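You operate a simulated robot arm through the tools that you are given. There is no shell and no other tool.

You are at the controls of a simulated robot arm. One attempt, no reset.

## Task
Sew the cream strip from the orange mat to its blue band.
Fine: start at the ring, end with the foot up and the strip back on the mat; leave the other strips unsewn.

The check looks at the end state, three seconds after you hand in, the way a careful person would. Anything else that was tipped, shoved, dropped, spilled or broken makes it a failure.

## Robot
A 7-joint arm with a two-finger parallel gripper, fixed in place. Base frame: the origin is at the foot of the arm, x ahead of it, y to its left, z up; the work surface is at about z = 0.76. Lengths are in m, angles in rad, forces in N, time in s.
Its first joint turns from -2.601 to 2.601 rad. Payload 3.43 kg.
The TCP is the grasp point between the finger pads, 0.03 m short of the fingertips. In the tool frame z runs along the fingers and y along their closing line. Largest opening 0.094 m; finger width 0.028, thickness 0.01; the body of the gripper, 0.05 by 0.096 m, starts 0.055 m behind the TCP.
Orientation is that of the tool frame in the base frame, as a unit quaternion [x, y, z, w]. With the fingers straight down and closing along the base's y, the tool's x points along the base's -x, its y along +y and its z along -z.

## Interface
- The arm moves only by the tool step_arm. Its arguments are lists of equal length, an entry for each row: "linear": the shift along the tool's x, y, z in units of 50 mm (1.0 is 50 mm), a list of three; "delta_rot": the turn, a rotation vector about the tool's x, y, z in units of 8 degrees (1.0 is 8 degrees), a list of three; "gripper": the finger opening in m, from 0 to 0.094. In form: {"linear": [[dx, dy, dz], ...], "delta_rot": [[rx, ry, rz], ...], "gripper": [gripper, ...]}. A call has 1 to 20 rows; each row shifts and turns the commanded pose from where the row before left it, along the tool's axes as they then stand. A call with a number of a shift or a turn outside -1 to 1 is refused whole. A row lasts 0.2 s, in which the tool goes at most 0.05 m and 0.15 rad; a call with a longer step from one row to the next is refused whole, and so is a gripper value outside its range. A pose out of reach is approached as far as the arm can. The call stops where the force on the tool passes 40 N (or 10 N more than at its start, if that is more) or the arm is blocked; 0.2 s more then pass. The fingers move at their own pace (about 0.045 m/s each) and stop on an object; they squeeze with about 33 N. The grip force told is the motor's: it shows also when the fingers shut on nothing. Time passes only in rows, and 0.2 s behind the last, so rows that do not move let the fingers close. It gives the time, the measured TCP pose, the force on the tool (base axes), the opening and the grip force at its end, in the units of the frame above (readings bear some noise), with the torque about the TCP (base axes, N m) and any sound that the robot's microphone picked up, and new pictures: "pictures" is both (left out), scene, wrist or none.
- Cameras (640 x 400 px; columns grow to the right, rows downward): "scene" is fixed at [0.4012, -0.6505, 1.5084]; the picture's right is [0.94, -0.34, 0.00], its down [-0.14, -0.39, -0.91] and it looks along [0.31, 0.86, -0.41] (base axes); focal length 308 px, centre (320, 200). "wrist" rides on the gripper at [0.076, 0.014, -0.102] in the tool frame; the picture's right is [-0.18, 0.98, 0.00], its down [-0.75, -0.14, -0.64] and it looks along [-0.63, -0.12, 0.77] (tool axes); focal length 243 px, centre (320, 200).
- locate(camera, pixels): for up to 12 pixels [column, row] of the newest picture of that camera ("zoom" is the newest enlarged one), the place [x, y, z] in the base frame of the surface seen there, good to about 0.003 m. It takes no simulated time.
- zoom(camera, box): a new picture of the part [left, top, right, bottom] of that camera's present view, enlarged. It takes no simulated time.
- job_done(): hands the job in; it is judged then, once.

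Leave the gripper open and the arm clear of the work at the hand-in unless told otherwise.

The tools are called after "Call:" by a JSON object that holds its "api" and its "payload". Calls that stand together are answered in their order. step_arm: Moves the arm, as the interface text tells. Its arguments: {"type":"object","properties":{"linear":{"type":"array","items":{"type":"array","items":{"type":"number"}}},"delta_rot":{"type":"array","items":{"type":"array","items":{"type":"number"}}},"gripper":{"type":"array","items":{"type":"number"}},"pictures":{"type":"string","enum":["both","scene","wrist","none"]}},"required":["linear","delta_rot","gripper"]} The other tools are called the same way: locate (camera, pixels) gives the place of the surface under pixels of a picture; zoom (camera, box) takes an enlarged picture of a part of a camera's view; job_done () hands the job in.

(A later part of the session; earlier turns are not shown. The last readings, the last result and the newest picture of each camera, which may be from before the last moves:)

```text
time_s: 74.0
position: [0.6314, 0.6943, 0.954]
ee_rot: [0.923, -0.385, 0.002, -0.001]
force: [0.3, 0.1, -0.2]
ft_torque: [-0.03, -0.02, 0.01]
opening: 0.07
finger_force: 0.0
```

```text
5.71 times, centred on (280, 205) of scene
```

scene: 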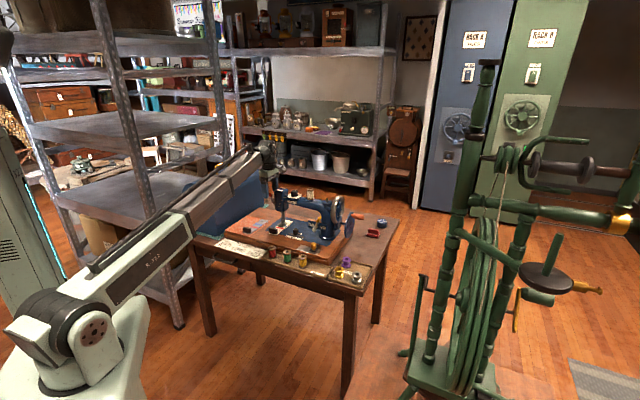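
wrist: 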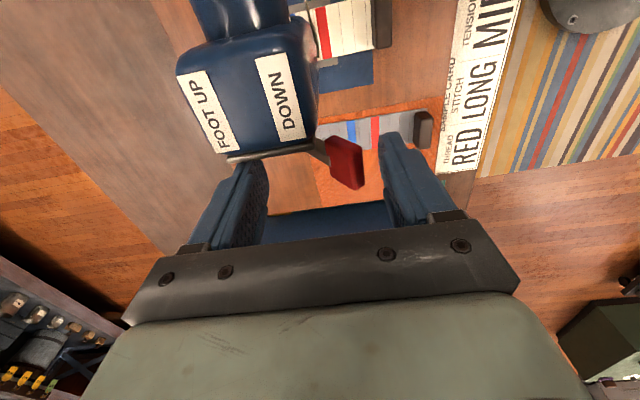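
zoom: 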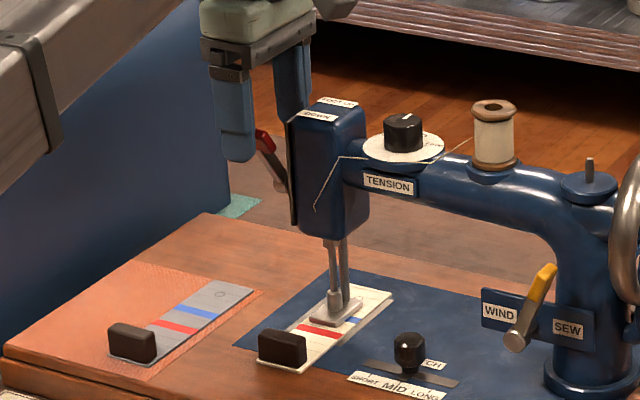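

The red tip sits between the fingers, nearer the front one. I push the front finger back (+v) along the lever's arc, rising a little, keeping 3 mm more off the head's side.

Call:
{"api": "step_arm", "payload": {"linear": [[-0.07, -0.12, 0], [0, -0.146, -0.09], [0, -0.156, -0.07], [0, -0.164, -0.052], [0, -0.168, -0.04], [0, -0.17, -0.01], [0, -0.17, 0.01], [0, 0, 0]], "delta_rot": [[0, 0, 0], [0, 0, 0], [0, 0, 0], [0, 0, 0], [0, 0, 0], [0, 0, 0], [0, 0, 0], [0, 0, 0]], "gripper": [0.07, 0.07, 0.07, 0.07, 0.07, 0.07, 0.07, 0.07]}}

Call:
{"api": "zoom", "payload": {"camera": "wrist", "box": [180, 60, 420, 240]}}

Call:
{"api": "zoom", "payload": {"camera": "scene", "box": [255, 170, 305, 240]}}

```text
time_s: 75.8
position: [0.6661, 0.7362, 0.9681]
ee_rot: [0.923, -0.384, 0.003, -0.003]
force: [0.5, 0.1, 3.7]
ft_torque: [-0.12, 0.08, 0.09]
opening: 0.0701
finger_force: 0.0
```

scene: 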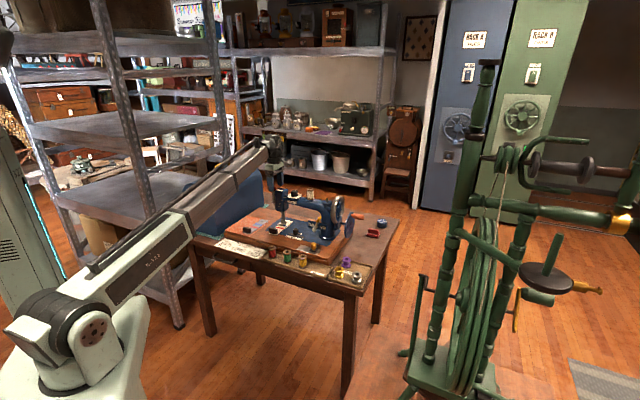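
wrist: 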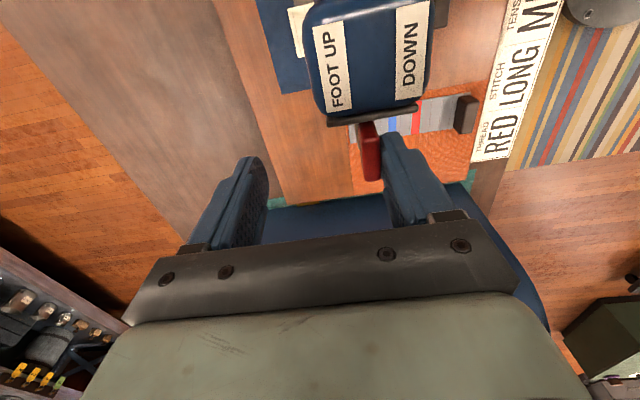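

```text
2.22 times, centred on (300, 150) of wrist
```

zoom: 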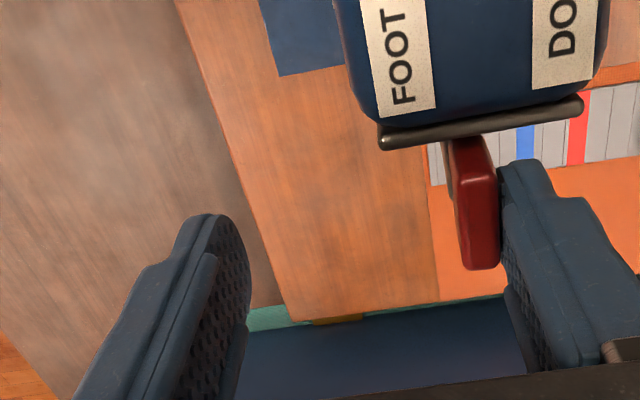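

```text
5.71 times, centred on (280, 205) of scene
```

zoom: 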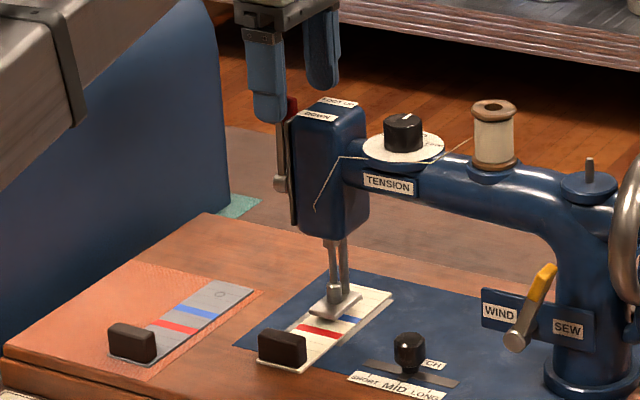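

The lever stands upright. I push on another 2.5 cm.

Call:
{"api": "step_arm", "payload": {"linear": [[0, -0.16, 0], [0, -0.16, 0.02], [0, -0.16, 0.04], [0, -0.1, 0.03], [0, 0, 0]], "delta_rot": [[0, 0, 0], [0, 0, 0], [0, 0, 0], [0, 0, 0], [0, 0, 0]], "gripper": [0.07, 0.07, 0.07, 0.07, 0.07]}}

Call:
{"api": "zoom", "payload": {"camera": "wrist", "box": [180, 60, 420, 240]}}

Call:
{"api": "zoom", "payload": {"camera": "scene", "box": [255, 170, 305, 240]}}

```text
time_s: 77.0
position: [0.6877, 0.7581, 0.9645]
ee_rot: [0.923, -0.384, 0.003, -0.003]
force: [0.4, 0.1, 0.8]
ft_torque: [-0.01, -0.02, 0.03]
opening: 0.0702
finger_force: 0.1
```

scene: 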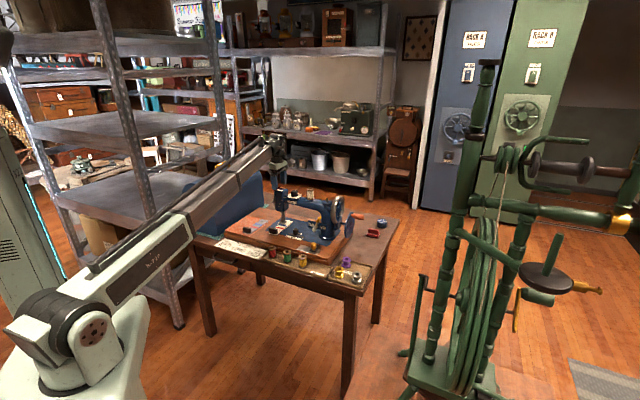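
wrist: 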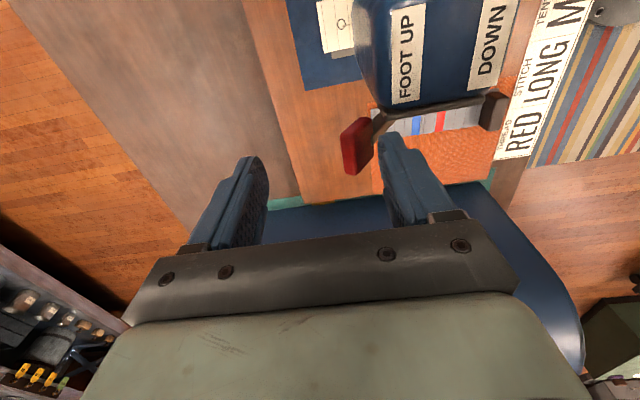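

```text
2.22 times, centred on (300, 150) of wrist
```

zoom: 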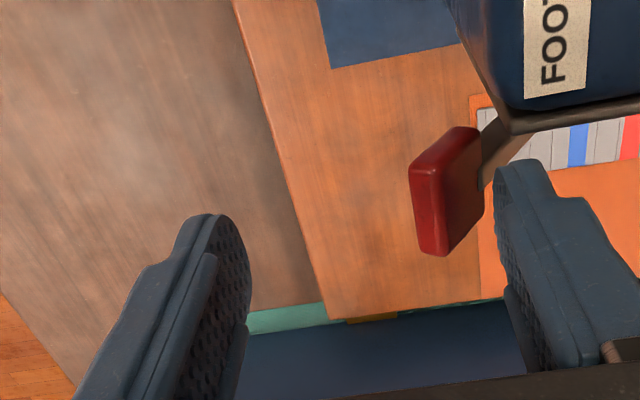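

```text
5.71 times, centred on (280, 205) of scene
```

zoom: 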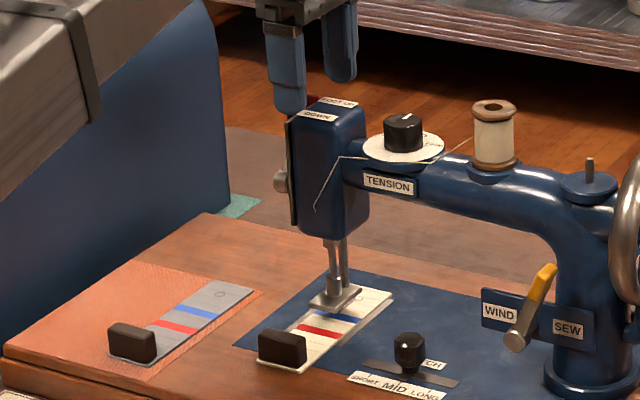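

The lever has snapped to the back; it no longer touches the finger. I raise the hand and check the foot.

Call:
{"api": "step_arm", "payload": {"linear": [[0, 0, -0.4], [0, 0, -0.8], [0, 0, -0.6], [0, 0, 0]], "delta_rot": [[0, 0, 0], [0, 0, 0], [0, 0, 0], [0, 0, 0]], "gripper": [0.07, 0.07, 0.07, 0.07]}}

Call:
{"api": "zoom", "payload": {"camera": "scene", "box": [275, 208, 293, 230]}}

Call:
{"api": "zoom", "payload": {"camera": "wrist", "box": [240, 0, 460, 180]}}

```text
time_s: 78.0
position: [0.6857, 0.7572, 1.0555]
ee_rot: [0.923, -0.385, 0.002, -0.002]
force: [-0.2, -0.3, -0.1]
ft_torque: [-0.02, 0.03, 0.0]
opening: 0.0698
finger_force: 0.0
```

scene: 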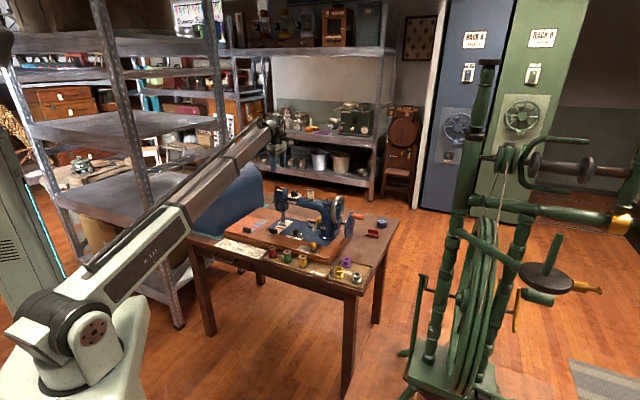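
wrist: 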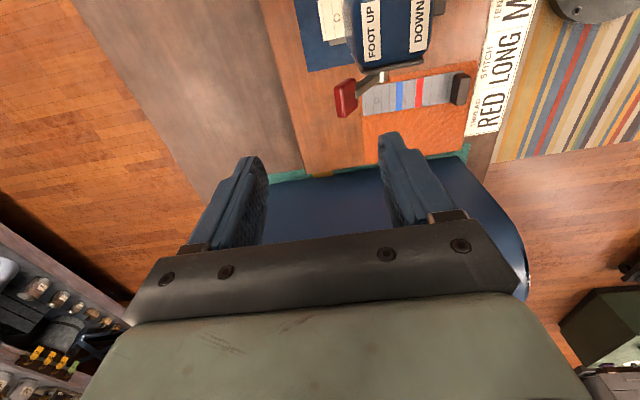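

```text
16.00 times, centred on (284, 219) of scene
```

zoom: 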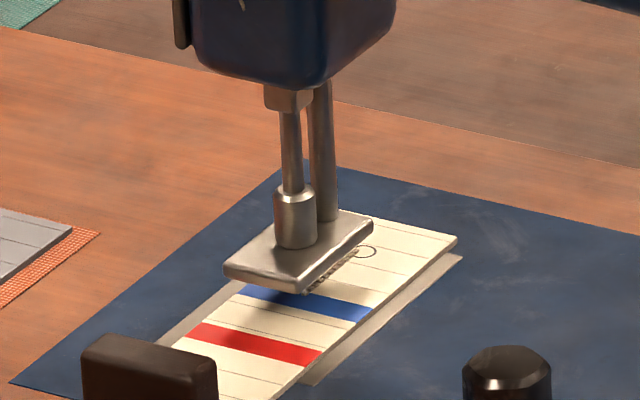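

```text
2.22 times, centred on (350, 90) of wrist
```

zoom: 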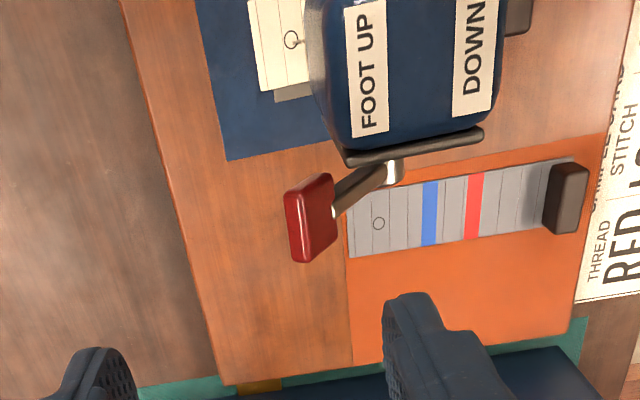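

Stitches are visible: a dotted line from the ring (355,250) to about the blue band's edge (308,290). The foot is up. I look closely where the seam ends.

Call:
{"api": "zoom", "payload": {"camera": "scene", "box": [280, 216, 290, 230]}}

Call:
{"api": "locate", "payload": {"camera": "zoom", "pixels": [[310, 250], [325, 230], [340, 210], [318, 257], [300, 262]]}}

```text
16.00 times, centred on (285, 223) of scene
```

zoom: 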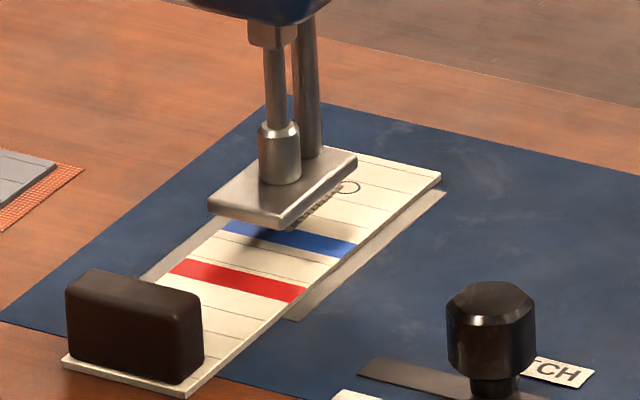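

```text
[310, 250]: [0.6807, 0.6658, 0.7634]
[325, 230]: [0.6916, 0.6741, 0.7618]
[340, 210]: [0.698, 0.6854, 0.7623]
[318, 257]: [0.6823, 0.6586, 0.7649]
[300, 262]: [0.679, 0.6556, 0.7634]
```

The seam starts at the ring; where it meets the blue band the foot's edge hides it. I take another enlarged look right there.

Call:
{"api": "zoom", "payload": {"camera": "scene", "box": [281, 222, 286, 227]}}

Call:
{"api": "zoom", "payload": {"camera": "wrist", "box": [300, 0, 360, 50]}}

```text
16.00 times, centred on (284, 224) of scene
```

zoom: 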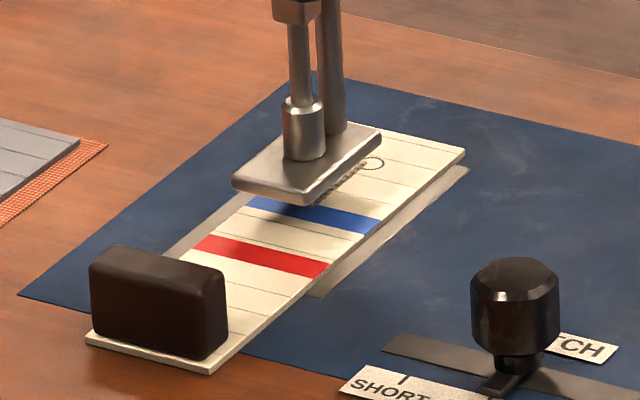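

```text
8.00 times, centred on (330, 25) of wrist
```

zoom: 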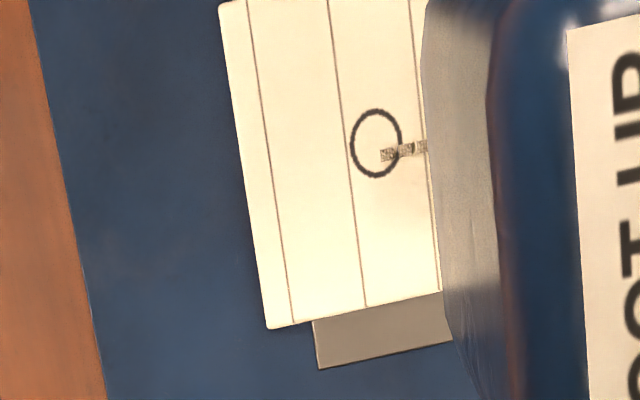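

Measuring the picture shows the visible seam ends about 28 mm from the ring, while the blue band's near edge is about 29 mm and its centre 33 mm from it; part may be hidden by the foot. To be sure I'll draw the strip out a little and look, remembering the exact spot so it can go back. First I move above the block and turn the wrist back.

Call:
{"api": "step_arm", "payload": {"linear": [[0, 0.62, 0], [0, 0.62, 0], [0.2, 0.62, 0], [0.4, 0.62, 0], [0.45, 0.62, 0], [0, 0, 0], [0, 0, 0], [0, 0, 0], [0, 0, 0], [0, 0, 0], [0, 0, 0], [0, 0, 0], [0, 0, 0], [0, 0, 0], [0, 0, 0], [0, 0, 0], [0, 0, 0], [0, 0, 0]], "delta_rot": [[0, 0, 0], [0, 0, 0], [0, 0, 0], [0, 0, 0], [0, 0, 0], [0, 0, 0.935], [0, 0, 0.935], [0, 0, 0.935], [0, 0, 0.935], [0, 0, 0.935], [0, 0, 0.935], [0, 0, 0.935], [0, 0, 0.935], [0, 0, 0.935], [0, 0, 0.935], [0, 0, 0.935], [0, 0, 0.935], [0, 0, 0]], "gripper": [0.07, 0.07, 0.07, 0.07, 0.07, 0.062, 0.062, 0.062, 0.062, 0.062, 0.062, 0.062, 0.062, 0.062, 0.062, 0.062, 0.062, 0.062]}}

Call:
{"api": "zoom", "payload": {"camera": "wrist", "box": [240, 40, 400, 200]}}

```text
time_s: 81.8
position: [0.6129, 0.6102, 1.054]
ee_rot: [-0.383, 0.924, 0.0, 0.002]
force: [-0.1, -1.2, 0.4]
ft_torque: [0.0, 0.03, -0.01]
opening: 0.0618
finger_force: 0.1
```

scene: 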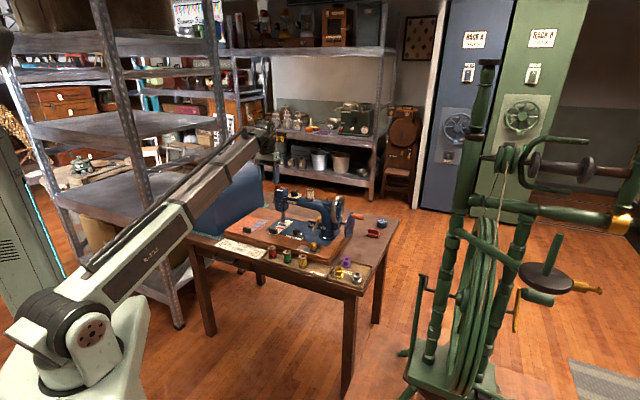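
wrist: 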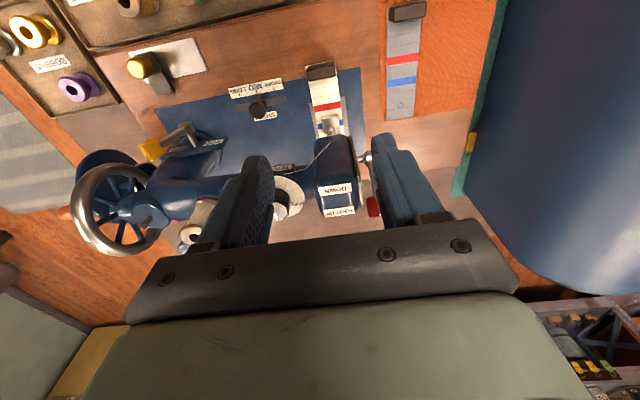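

```text
2.50 times, centred on (320, 120) of wrist
```

zoom: 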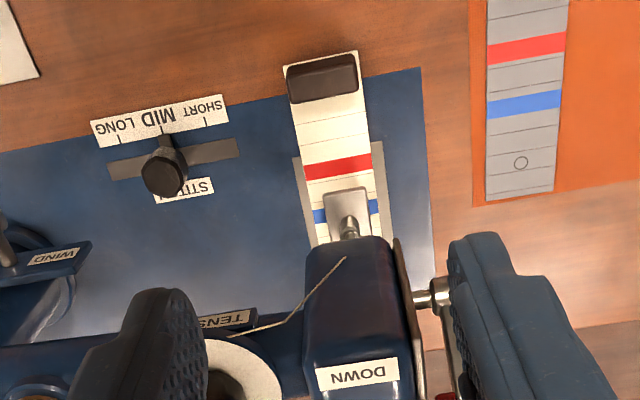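

From above, the blue band's ends show on both sides of the foot at (318,216) and (374,207). I measure them, with the foot's edges and the block.

Call:
{"api": "locate", "payload": {"camera": "zoom", "pixels": [[318, 216], [320, 212], [374, 207], [373, 210], [337, 166], [320, 78], [295, 98], [352, 85], [330, 195], [365, 190], [348, 210], [349, 232]]}}

Call:
{"api": "locate", "payload": {"camera": "wrist", "pixels": [[321, 70], [310, 73], [333, 69], [320, 126], [342, 123], [328, 106], [322, 106], [334, 105]]}}

```text
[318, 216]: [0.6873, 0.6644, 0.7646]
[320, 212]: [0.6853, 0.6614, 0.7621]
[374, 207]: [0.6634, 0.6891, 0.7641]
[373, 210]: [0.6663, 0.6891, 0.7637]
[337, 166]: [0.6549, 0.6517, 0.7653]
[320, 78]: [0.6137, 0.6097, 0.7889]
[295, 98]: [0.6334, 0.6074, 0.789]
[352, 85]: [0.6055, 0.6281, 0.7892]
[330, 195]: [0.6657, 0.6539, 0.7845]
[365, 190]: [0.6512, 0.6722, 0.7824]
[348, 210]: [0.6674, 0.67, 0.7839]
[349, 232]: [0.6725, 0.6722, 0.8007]
```

```text
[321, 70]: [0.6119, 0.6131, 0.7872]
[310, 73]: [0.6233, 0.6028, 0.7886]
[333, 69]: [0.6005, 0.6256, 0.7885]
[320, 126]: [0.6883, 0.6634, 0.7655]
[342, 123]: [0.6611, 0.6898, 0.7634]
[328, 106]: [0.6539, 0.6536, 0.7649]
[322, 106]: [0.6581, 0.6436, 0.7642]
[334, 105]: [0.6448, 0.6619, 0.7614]
```

Blue centre averages v=0.9557, right at the needle (0.956), so the seam may well reach it. I go down to grip the block (centre v 0.866), to draw the strip out and see.

Call:
{"api": "step_arm", "payload": {"linear": [[-0.03, 0.04, 0.8], [0, 0, 0.9], [0, 0, 0.9], [0, 0, 0.9], [0, 0, 0.9], [0, 0, 0.5], [0, 0, 0.22], [0, 0, 0.1], [0, 0, 0]], "delta_rot": [[0, 0, 0], [0, 0, 0], [0, 0, 0], [0, 0, 0], [0, 0, 0], [0, 0, 0], [0, 0, 0], [0, 0, 0], [0, 0, 0]], "gripper": [0.062, 0.062, 0.062, 0.062, 0.062, 0.062, 0.062, 0.062, 0.062]}}

Call:
{"api": "zoom", "payload": {"camera": "scene", "box": [260, 200, 300, 240]}}

```text
time_s: 83.8
position: [0.6129, 0.6142, 0.7923]
ee_rot: [-0.384, 0.923, 0.0, 0.004]
force: [-0.4, 0.0, 0.0]
ft_torque: [-0.01, 0.02, -0.01]
opening: 0.0618
finger_force: 0.1
```

scene: 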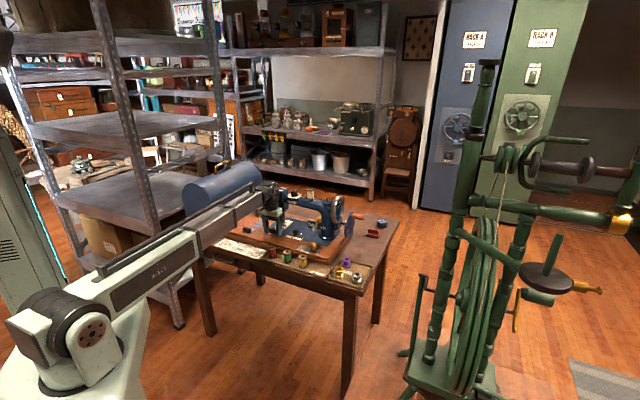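
wrist: 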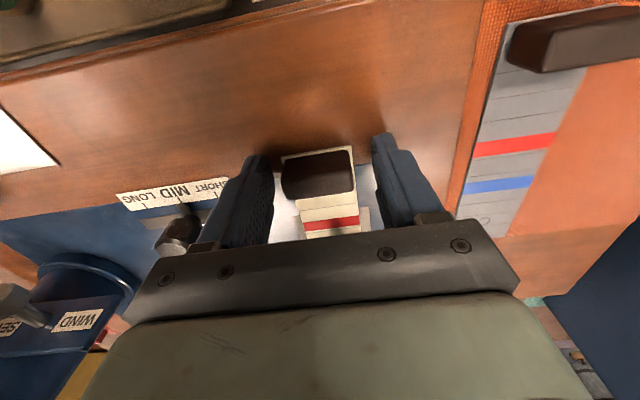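

```text
10.00 times, centred on (280, 220) of scene
```

zoom: 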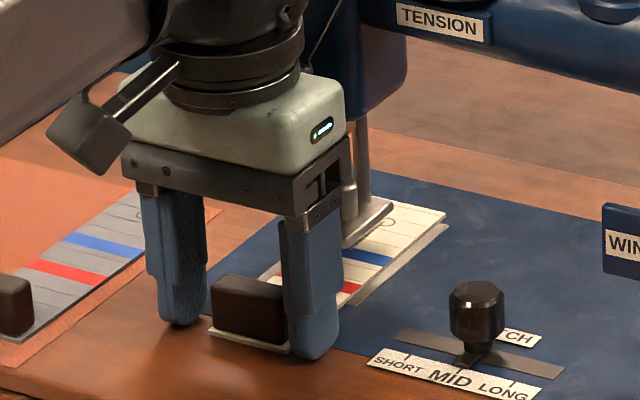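

Fingers stand around the block. I close, lift 4 mm and draw the strip back 6 cm.

Call:
{"api": "step_arm", "payload": {"linear": [[0, 0, 0], [0, 0, 0], [0, 0, 0], [0, 0, 0], [0, 0, 0], [0, 0, -0.04], [0, 0, -0.04], [0.2, 0, 0], [0.3, 0, 0], [0.35, 0, 0], [0.35, 0, 0], [0, 0, 0]], "delta_rot": [[0, 0, 0], [0, 0, 0], [0, 0, 0], [0, 0, 0], [0, 0, 0], [0, 0, 0], [0, 0, 0], [0, 0, 0], [0, 0, 0], [0, 0, 0], [0, 0, 0], [0, 0, 0]], "gripper": [0.02, 0.02, 0.02, 0.02, 0.02, 0.02, 0.02, 0.02, 0.02, 0.02, 0.02, 0.02]}}

Call:
{"api": "zoom", "payload": {"camera": "scene", "box": [265, 215, 290, 238]}}

```text
time_s: 86.3
position: [0.5712, 0.5729, 0.7966]
ee_rot: [-0.383, 0.924, 0.0, 0.003]
force: [0.4, 0.3, -0.9]
ft_torque: [-0.01, 0.02, -0.02]
opening: 0.0429
finger_force: 33.4
```

scene: 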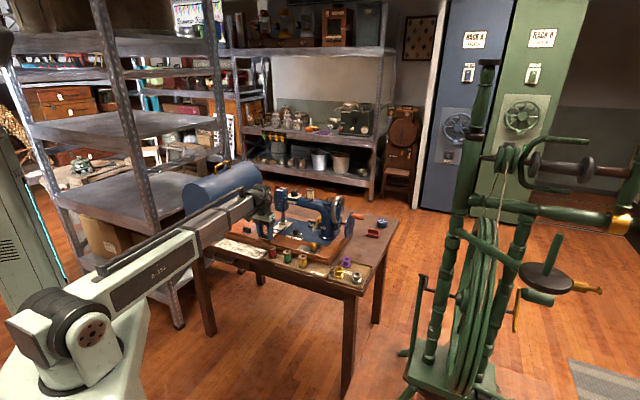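
wrist: 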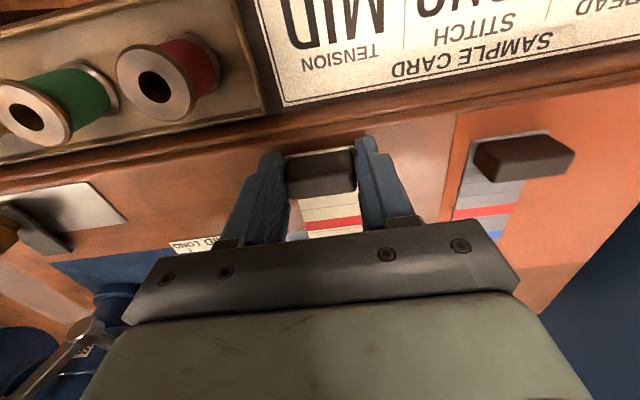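

```text
16.00 times, centred on (278, 226) of scene
```

zoom: 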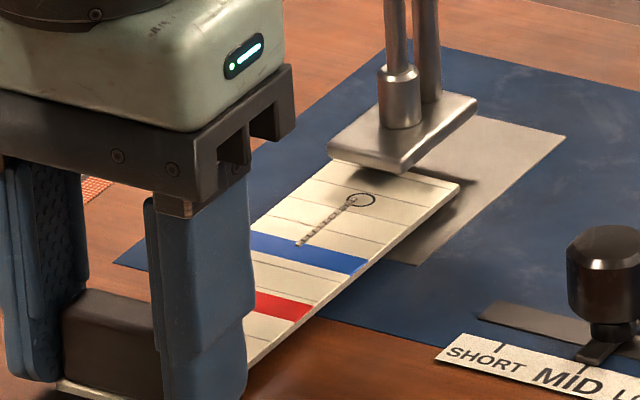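

Now it is clear: the seam runs from inside the ring (353,202) to (298,243), ending just at the blue band's near edge, about 4 mm short of its middle. A bit more would be a surer finish. I'll put the strip back 4 mm short of where it was and sew one more turn, so that the new stitches join the old and end in the middle of the blue band. I slide it back in by 5.6 cm and lower it.

Call:
{"api": "step_arm", "payload": {"linear": [[-0.3, 0, 0], [-0.3, 0, 0], [-0.3, 0, 0], [-0.22, 0, 0], [0, 0, 0.04], [0, 0, 0.04], [0, 0, 0]], "delta_rot": [[0, 0, 0], [0, 0, 0], [0, 0, 0], [0, 0, 0], [0, 0, 0], [0, 0, 0], [0, 0, 0]], "gripper": [0.02, 0.02, 0.02, 0.02, 0.02, 0.02, 0.02]}}

Call:
{"api": "zoom", "payload": {"camera": "scene", "box": [281, 222, 286, 227]}}

```text
time_s: 88.0
position: [0.6107, 0.612, 0.7934]
ee_rot: [-0.383, 0.924, 0.0, 0.003]
force: [0.1, -0.2, -0.1]
ft_torque: [-0.02, 0.0, 0.01]
opening: 0.0428
finger_force: 33.5
```

scene: 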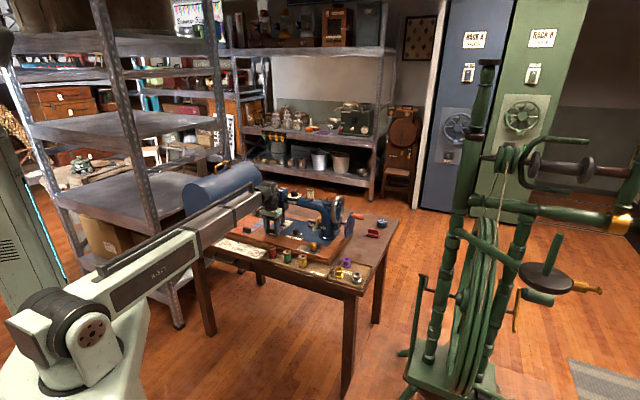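
wrist: 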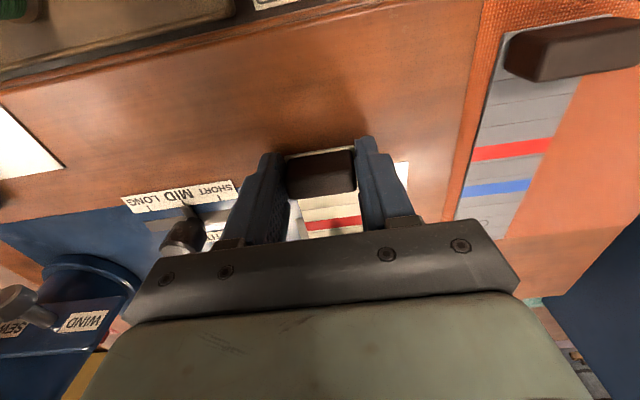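

```text
16.00 times, centred on (284, 224) of scene
```

zoom: 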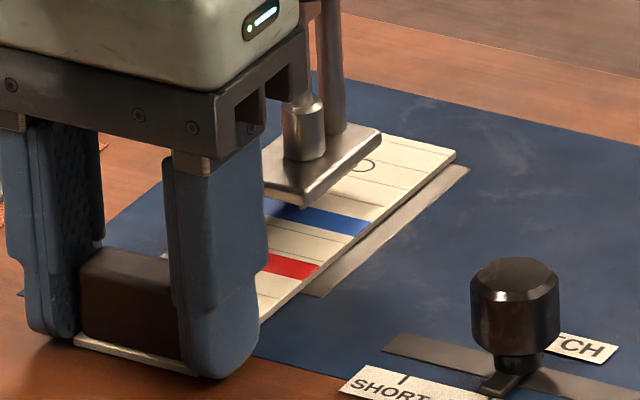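

The ring sits 2 mm to the left and only 2–3 mm back compared with where it was: the grip turned the strip by about 1°. I lift 2 mm, turn it back 1°, shift 1.5 mm toward me and lower again.

Call:
{"api": "step_arm", "payload": {"linear": [[0, 0, -0.05], [0.03, 0, 0], [0, 0, 0], [0, 0, 0.05], [0, 0, 0]], "delta_rot": [[0, 0, 0], [0, 0, 0.125], [0, 0, 0], [0, 0, 0], [0, 0, 0]], "gripper": [0.02, 0.02, 0.02, 0.02, 0.02], "pictures": "none"}}

Call:
{"api": "zoom", "payload": {"camera": "scene", "box": [281, 222, 286, 227]}}

```text
time_s: 89.2
position: [0.6103, 0.6095, 0.792]
ee_rot: [-0.375, 0.927, 0.0, 0.003]
force: [0.0, -1.0, 0.3]
ft_torque: [0.01, 0.01, -0.01]
opening: 0.0426
finger_force: 32.7
```

```text
16.00 times, centred on (284, 224) of scene
```

zoom: 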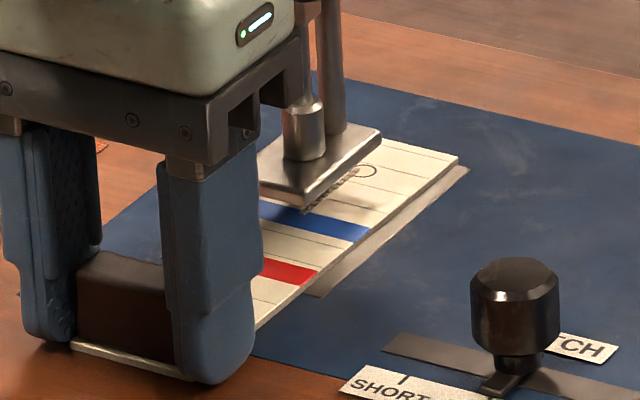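

Now the ring is 5 mm back from its last place and in line, as wanted. I let go, rise, shift over toward the lever.

Call:
{"api": "step_arm", "payload": {"linear": [[0, 0, 0], [0, 0, 0], [0, 0, -0.4], [0, 0, -0.9], [0, 0, -0.9], [0, 0, -0.9], [0, 0, -0.9], [0, 0, -0.9], [-0.25, 0.32, -0.4], [-0.25, 0.32, 0], [-0.25, 0.33, 0], [0, 0, 0]], "delta_rot": [[0, 0, 0], [0, 0, 0], [0, 0, 0], [0, 0, 0], [0, 0, 0], [0, 0, 0], [0, 0, 0], [0, 0, 0], [0, 0, 0], [0, 0, 0], [0, 0, 0], [0, 0, 0]], "gripper": [0.062, 0.062, 0.062, 0.062, 0.062, 0.062, 0.062, 0.062, 0.07, 0.07, 0.07, 0.07], "pictures": "none"}}

Call:
{"api": "step_arm", "payload": {"linear": [[0, 0, 0], [0, 0, 0], [0, 0, 0], [0, 0, 0], [0, 0, 0], [0, 0, 0], [0, 0, 0], [0, 0, 0], [0, 0, 0], [0, 0, 0], [0, 0, 0], [0, 0, 0], [0, 0, 0]], "delta_rot": [[0, 0, -0.947], [0, 0, -0.947], [0, 0, -0.947], [0, 0, -0.947], [0, 0, -0.947], [0, 0, -0.947], [0, 0, -0.947], [0, 0, -0.947], [0, 0, -0.947], [0, 0, -0.947], [0, 0, -0.947], [0, 0, -0.947], [0, 0, 0]], "gripper": [0.07, 0.07, 0.07, 0.07, 0.07, 0.07, 0.07, 0.07, 0.07, 0.07, 0.07, 0.07, 0.07]}}

Call:
{"api": "zoom", "payload": {"camera": "scene", "box": [281, 222, 286, 227]}}

```text
time_s: 91.8
position: [0.6019, 0.671, 1.0568]
ee_rot: [-0.375, 0.927, 0.001, 0.004]
force: [-0.5, -0.4, -0.7]
ft_torque: [0.0, -0.04, 0.01]
opening: 0.0698
finger_force: 0.1
```

```text
time_s: 94.5
position: [0.6021, 0.6687, 1.0561]
ee_rot: [0.924, -0.382, 0.002, -0.001]
force: [-0.6, -0.7, 0.2]
ft_torque: [0.01, -0.01, -0.02]
opening: 0.07
finger_force: 0.0
```

scene: 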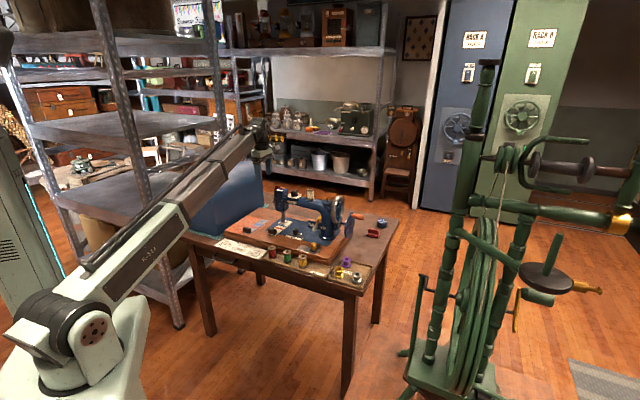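
wrist: 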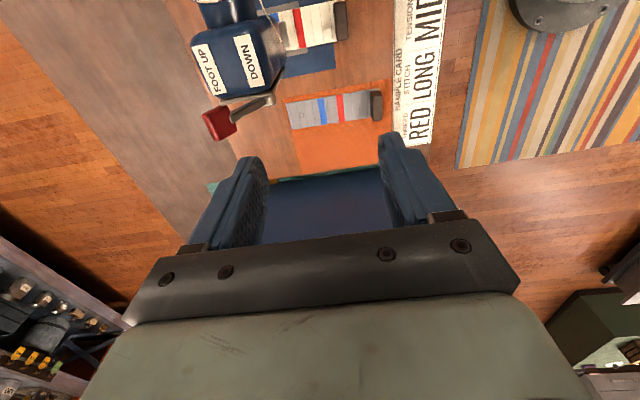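

```text
16.00 times, centred on (284, 224) of scene
```

zoom: 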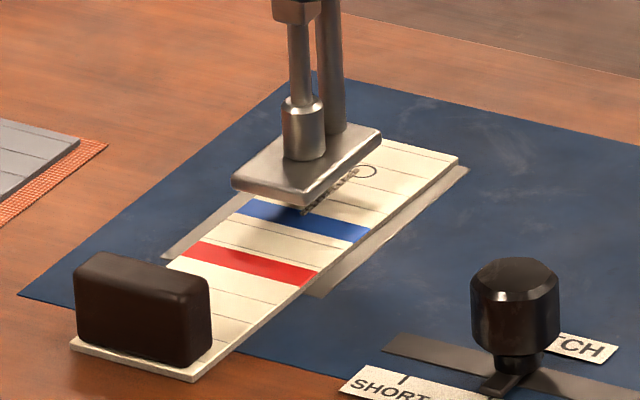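

The strip stayed in place. I go over the lever and lower the open fingers around the red tip as before.

Call:
{"api": "step_arm", "payload": {"linear": [[-0.02, -0.52, 0], [0, -0.52, 0], [0, -0.52, 0], [0, 0, 0.5], [0, 0, 0.5], [0, 0, 0.5], [0, 0, 0.5], [0, 0, 0]], "delta_rot": [[0, 0, 0], [0, 0, 0], [0, 0, 0], [0, 0, 0], [0, 0, 0], [0, 0, 0], [0, 0, 0], [0, 0, 0]], "gripper": [0.07, 0.07, 0.07, 0.07, 0.07, 0.07, 0.07, 0.07], "pictures": "wrist"}}

Call:
{"api": "zoom", "payload": {"camera": "wrist", "box": [180, 60, 420, 240]}}

```text
time_s: 96.3
position: [0.6567, 0.7256, 0.958]
ee_rot: [0.924, -0.382, 0.002, -0.003]
force: [-0.4, -0.5, -0.1]
ft_torque: [0.03, 0.02, 0.02]
opening: 0.07
finger_force: 0.1
```

wrist: 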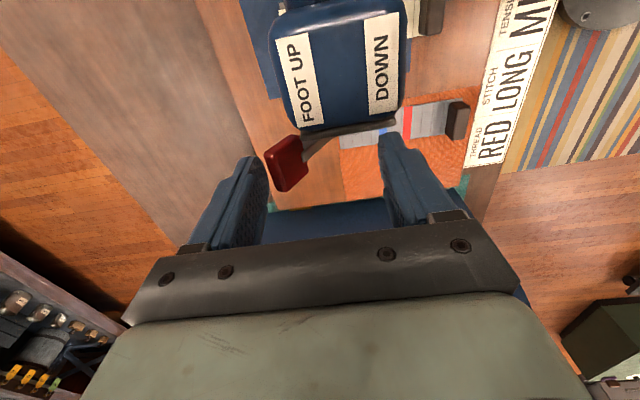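

```text
2.22 times, centred on (300, 150) of wrist
```

zoom: 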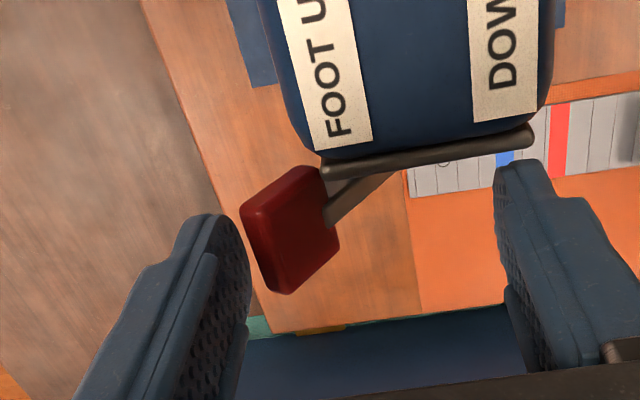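

The red tip is between the fingers. I pull it to the front along its arc.

Call:
{"api": "step_arm", "payload": {"linear": [[0, 0.14, 0], [0, 0.142, -0.094], [0, 0.154, -0.076], [0, 0.162, -0.058], [0, 0.166, -0.036], [0, 0.17, -0.016], [0, 0.17, 0.004], [0, 0.17, 0.02], [0, 0.15, 0.02], [0, 0, 0]], "delta_rot": [[0, 0, 0], [0, 0, 0], [0, 0, 0], [0, 0, 0], [0, 0, 0], [0, 0, 0], [0, 0, 0], [0, 0, 0], [0, 0, 0], [0, 0, 0]], "gripper": [0.07, 0.07, 0.07, 0.07, 0.07, 0.07, 0.07, 0.07, 0.07, 0.07]}}

Call:
{"api": "zoom", "payload": {"camera": "scene", "box": [255, 170, 305, 240]}}

Call:
{"api": "zoom", "payload": {"camera": "wrist", "box": [180, 60, 420, 240]}}

```text
time_s: 98.5
position: [0.6058, 0.6747, 0.9696]
ee_rot: [0.924, -0.383, 0.002, -0.003]
force: [-0.1, 0.2, 0.2]
ft_torque: [-0.02, 0.04, -0.02]
opening: 0.0701
finger_force: 0.0
```

scene: 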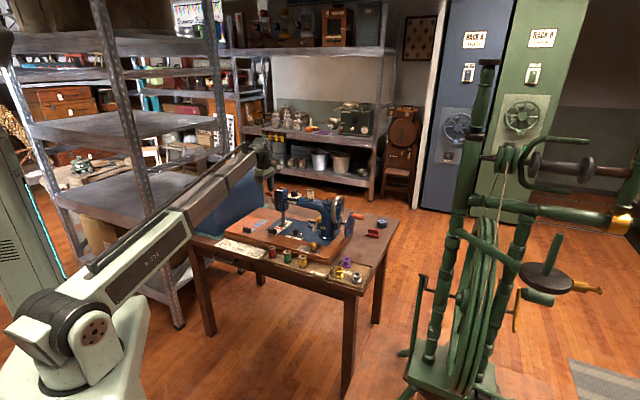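
wrist: 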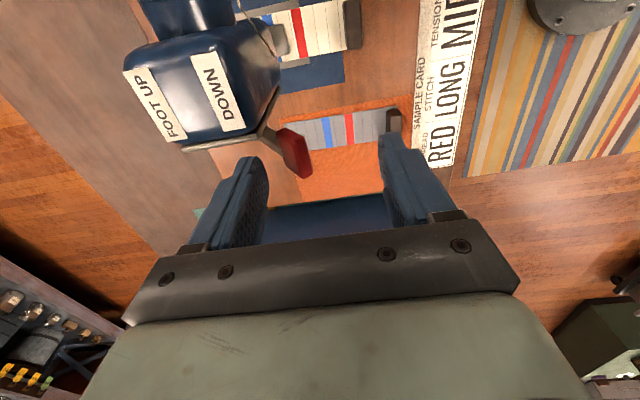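

```text
5.71 times, centred on (280, 205) of scene
```

zoom: 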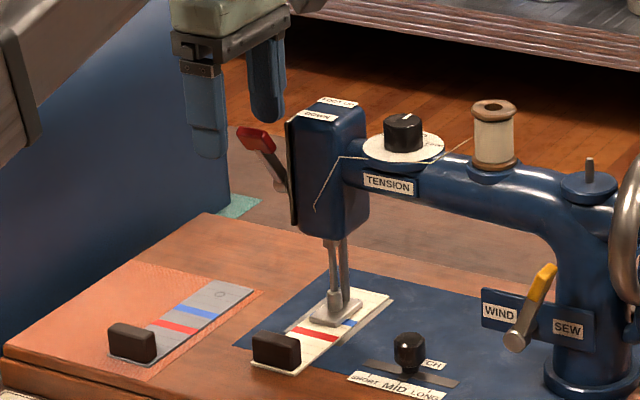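

```text
2.22 times, centred on (300, 150) of wrist
```

zoom: 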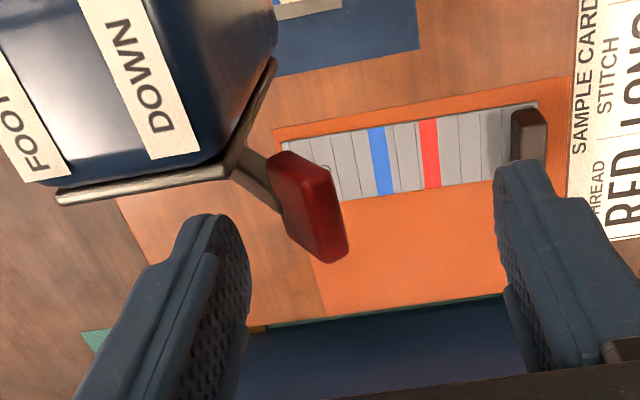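

The foot is down again. I rise, travel before the machine to the crank as before.

Call:
{"api": "step_arm", "payload": {"linear": [[0, 0, -0.85], [0, 0, -0.85], [0, 0.515, 0], [0, 0.515, 0], [0.9, 0, 0], [0.9, 0, 0], [0.9, 0, 0], [0.9, 0, 0], [0.9, 0, 0], [0.9, 0, 0], [0.9, 0, 0], [0.9, 0, 0], [0.9, 0, 0], [0.76, 0, 0], [0, 0, 0.45], [0, 0, 0.44], [0, 0, 0]], "delta_rot": [[0, 0, 0], [0, 0, 0], [0, 0, 0], [0, 0, 0], [0, 0, 0], [0, 0, 0], [0, 0, 0], [0, 0, 0], [0, 0, 0], [0, 0, 0], [0, 0, 0], [0, 0, 0], [0, 0, 0], [0, 0, 0], [0, 0, 0], [0, 0, 0], [0, 0, 0]], "gripper": [0.07, 0.07, 0.07, 0.07, 0.07, 0.07, 0.07, 0.07, 0.07, 0.07, 0.07, 0.07, 0.07, 0.07, 0.06, 0.06, 0.06], "pictures": "none"}}

Call:
{"api": "step_arm", "payload": {"linear": [[0, 0, 0], [0, 0, 0], [0, 0, 0], [0, 0, 0], [0, 0, 0], [0, 0, 0], [0, 0, 0]], "delta_rot": [[0.9375, 0, 0], [0.9375, 0, 0], [0.9375, 0, 0], [0.9375, 0, 0], [0.9375, 0, 0], [0.9375, 0, 0], [0, 0, 0]], "gripper": [0.05, 0.05, 0.05, 0.05, 0.05, 0.05, 0.05]}}

```text
time_s: 102.2
position: [0.8811, 0.3234, 1.0095]
ee_rot: [0.924, -0.383, 0.002, -0.002]
force: [0.6, 0.7, -0.5]
ft_torque: [0.04, 0.01, 0.01]
opening: 0.0597
finger_force: 0.0
```

```text
time_s: 103.8
position: [0.8826, 0.3261, 1.01]
ee_rot: [0.852, -0.353, 0.148, -0.357]
force: [-0.3, -0.4, 0.5]
ft_torque: [0.01, 0.03, 0.0]
opening: 0.0498
finger_force: 0.1
```

scene: 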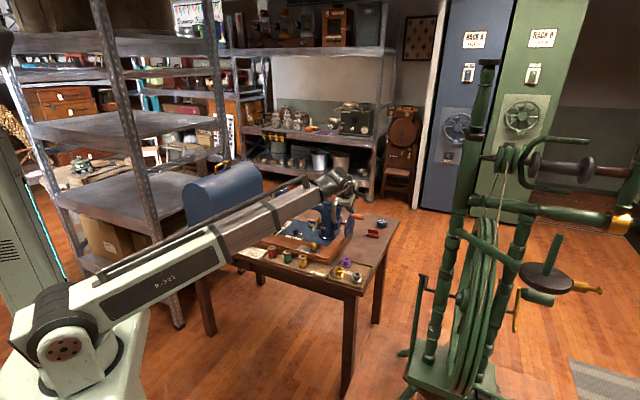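
wrist: 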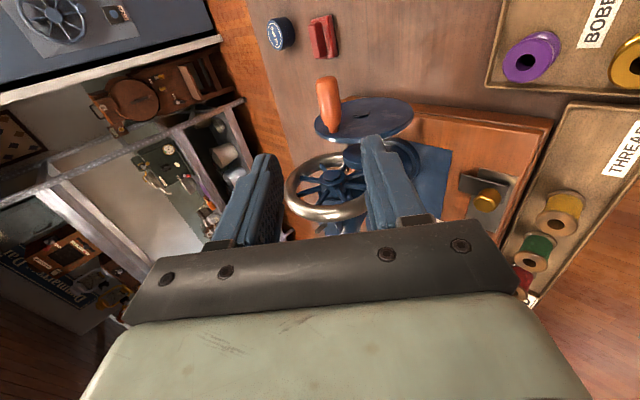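

Same start as before. I advance onto the handle and check.

Call:
{"api": "step_arm", "payload": {"linear": [[0.09, 0.17, 0.4], [0, 0, 0.5], [0, 0, 0.5], [0, 0, 0.5], [0, 0, 0.4], [0, 0, 0.4], [0, 0, 0.4], [0, 0, 0]], "delta_rot": [[0, 0, 0], [0, 0, 0], [0, 0, 0], [0, 0, 0], [0, 0, 0], [0, 0, 0], [0, 0, 0], [0, 0, 0]], "gripper": [0.05, 0.05, 0.05, 0.05, 0.05, 0.05, 0.05, 0.05], "pictures": "wrist"}}

Call:
{"api": "zoom", "payload": {"camera": "wrist", "box": [220, 60, 420, 240]}}

```text
time_s: 105.5
position: [0.9591, 0.3974, 0.8947]
ee_rot: [0.852, -0.353, 0.149, -0.357]
force: [-1.0, -0.8, 1.0]
ft_torque: [-0.01, -0.03, -0.02]
opening: 0.0502
finger_force: 0.0
```

wrist: 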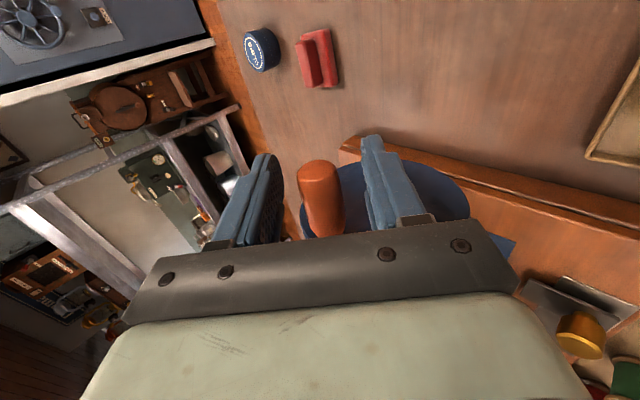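

```text
2.22 times, centred on (320, 150) of wrist
```

zoom: 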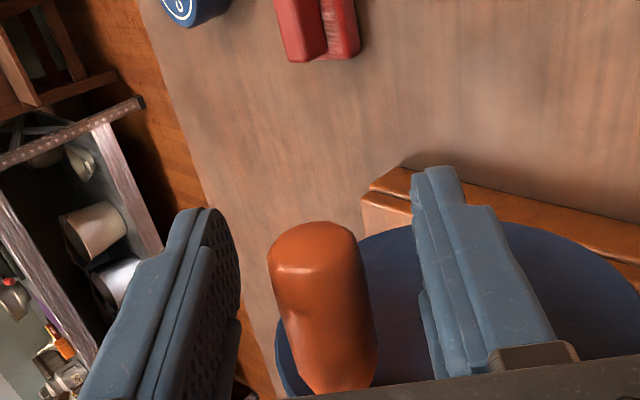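

The handle is centred. I close and make half a turn to the bottom.

Call:
{"api": "step_arm", "payload": {"linear": [[0, 0, 0], [0, 0, 0], [0, 0, 0], [0, 0, 0], [0, -0.1655, 0.2491], [0, -0.0804, 0.2881], [0, 0.0125, 0.2988], [0, 0.1043, 0.2803], [0, 0.1858, 0.2344], [0, 0.2491, 0.1655], [0, 0.2881, 0.0804], [0, 0.2988, -0.0125], [0, 0.2803, -0.1043], [0, 0.2344, -0.1858], [0, 0, 0]], "delta_rot": [[0, 0, 0], [0, 0, 0], [0, 0, 0], [0, 0, 0], [0, 0, 0], [0, 0, 0], [0, 0, 0], [0, 0, 0], [0, 0, 0], [0, 0, 0], [0, 0, 0], [0, 0, 0], [0, 0, 0], [0, 0, 0], [0, 0, 0]], "gripper": [0.012, 0.012, 0.012, 0.012, 0.012, 0.012, 0.012, 0.012, 0.012, 0.012, 0.012, 0.012, 0.012, 0.012, 0.012], "pictures": "none"}}

```text
time_s: 108.8
position: [0.9557, 0.392, 0.7984]
ee_rot: [0.852, -0.353, 0.149, -0.356]
force: [-0.4, -1.9, -1.9]
ft_torque: [-0.48, -0.49, -0.68]
opening: 0.0269
finger_force: 44.8
```

Smooth. I finish the turn to the top, then let go and draw back to look.

Call:
{"api": "step_arm", "payload": {"linear": [[0, 0.1655, -0.2491], [0, 0.0804, -0.2881], [0, -0.0125, -0.2988], [0, -0.1043, -0.2803], [0, -0.1858, -0.2344], [0, -0.2491, -0.1655], [0, -0.2881, -0.0804], [0, -0.2988, 0.0125], [0, -0.2803, 0.1043], [0, -0.2344, 0.1858], [0, 0, 0]], "delta_rot": [[0, 0, 0], [0, 0, 0], [0, 0, 0], [0, 0, 0], [0, 0, 0], [0, 0, 0], [0, 0, 0], [0, 0, 0], [0, 0, 0], [0, 0, 0], [0, 0, 0]], "gripper": [0.012, 0.012, 0.012, 0.012, 0.012, 0.012, 0.012, 0.012, 0.012, 0.012, 0.012], "pictures": "none"}}

Call:
{"api": "step_arm", "payload": {"linear": [[0, 0, 0], [0, 0, 0], [0, 0, -0.3], [0, 0, -0.5], [0, 0, -0.6], [0, 0, -0.8], [0, 0, -0.8], [0, -0.45, -0.45], [0, -0.45, -0.45], [0, -0.45, -0.45], [0, 0, 0]], "delta_rot": [[0, 0, 0], [0, 0, 0], [0, 0, 0], [0, 0, 0], [0, 0, 0], [0, 0, 0], [0, 0, 0], [0, 0, 0], [0, 0, 0], [0, 0, 0], [0, 0, 0]], "gripper": [0.05, 0.05, 0.05, 0.05, 0.05, 0.05, 0.05, 0.05, 0.05, 0.05, 0.05]}}

Call:
{"api": "zoom", "payload": {"camera": "scene", "box": [281, 222, 286, 227]}}

```text
time_s: 111.2
position: [0.9603, 0.3968, 0.8957]
ee_rot: [0.852, -0.353, 0.149, -0.356]
force: [5.5, -0.5, 0.4]
ft_torque: [0.28, 0.28, 0.41]
opening: 0.0268
finger_force: 44.6
```

```text
time_s: 113.5
position: [0.8843, 0.3219, 1.0958]
ee_rot: [0.853, -0.352, 0.148, -0.355]
force: [-0.4, 0.1, -0.5]
ft_torque: [-0.02, 0.02, 0.02]
opening: 0.0501
finger_force: 0.1
```

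scene: 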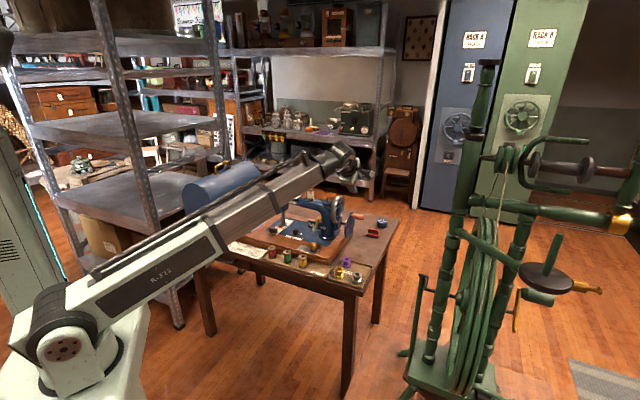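
wrist: 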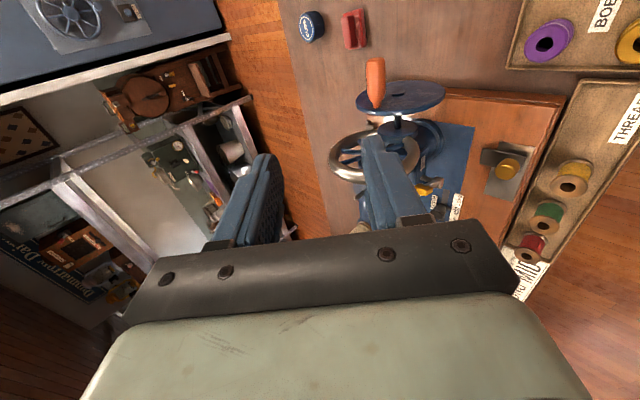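

```text
16.00 times, centred on (284, 224) of scene
```

zoom: 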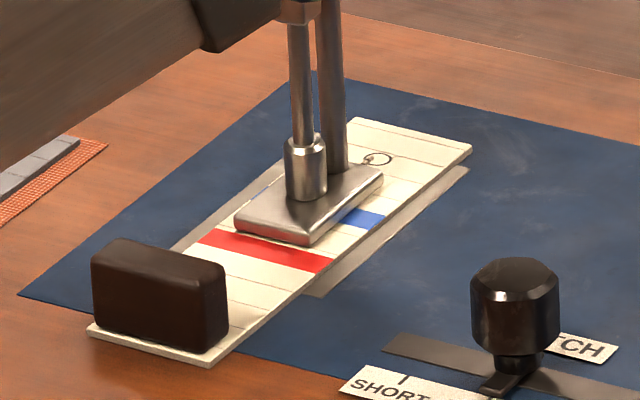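

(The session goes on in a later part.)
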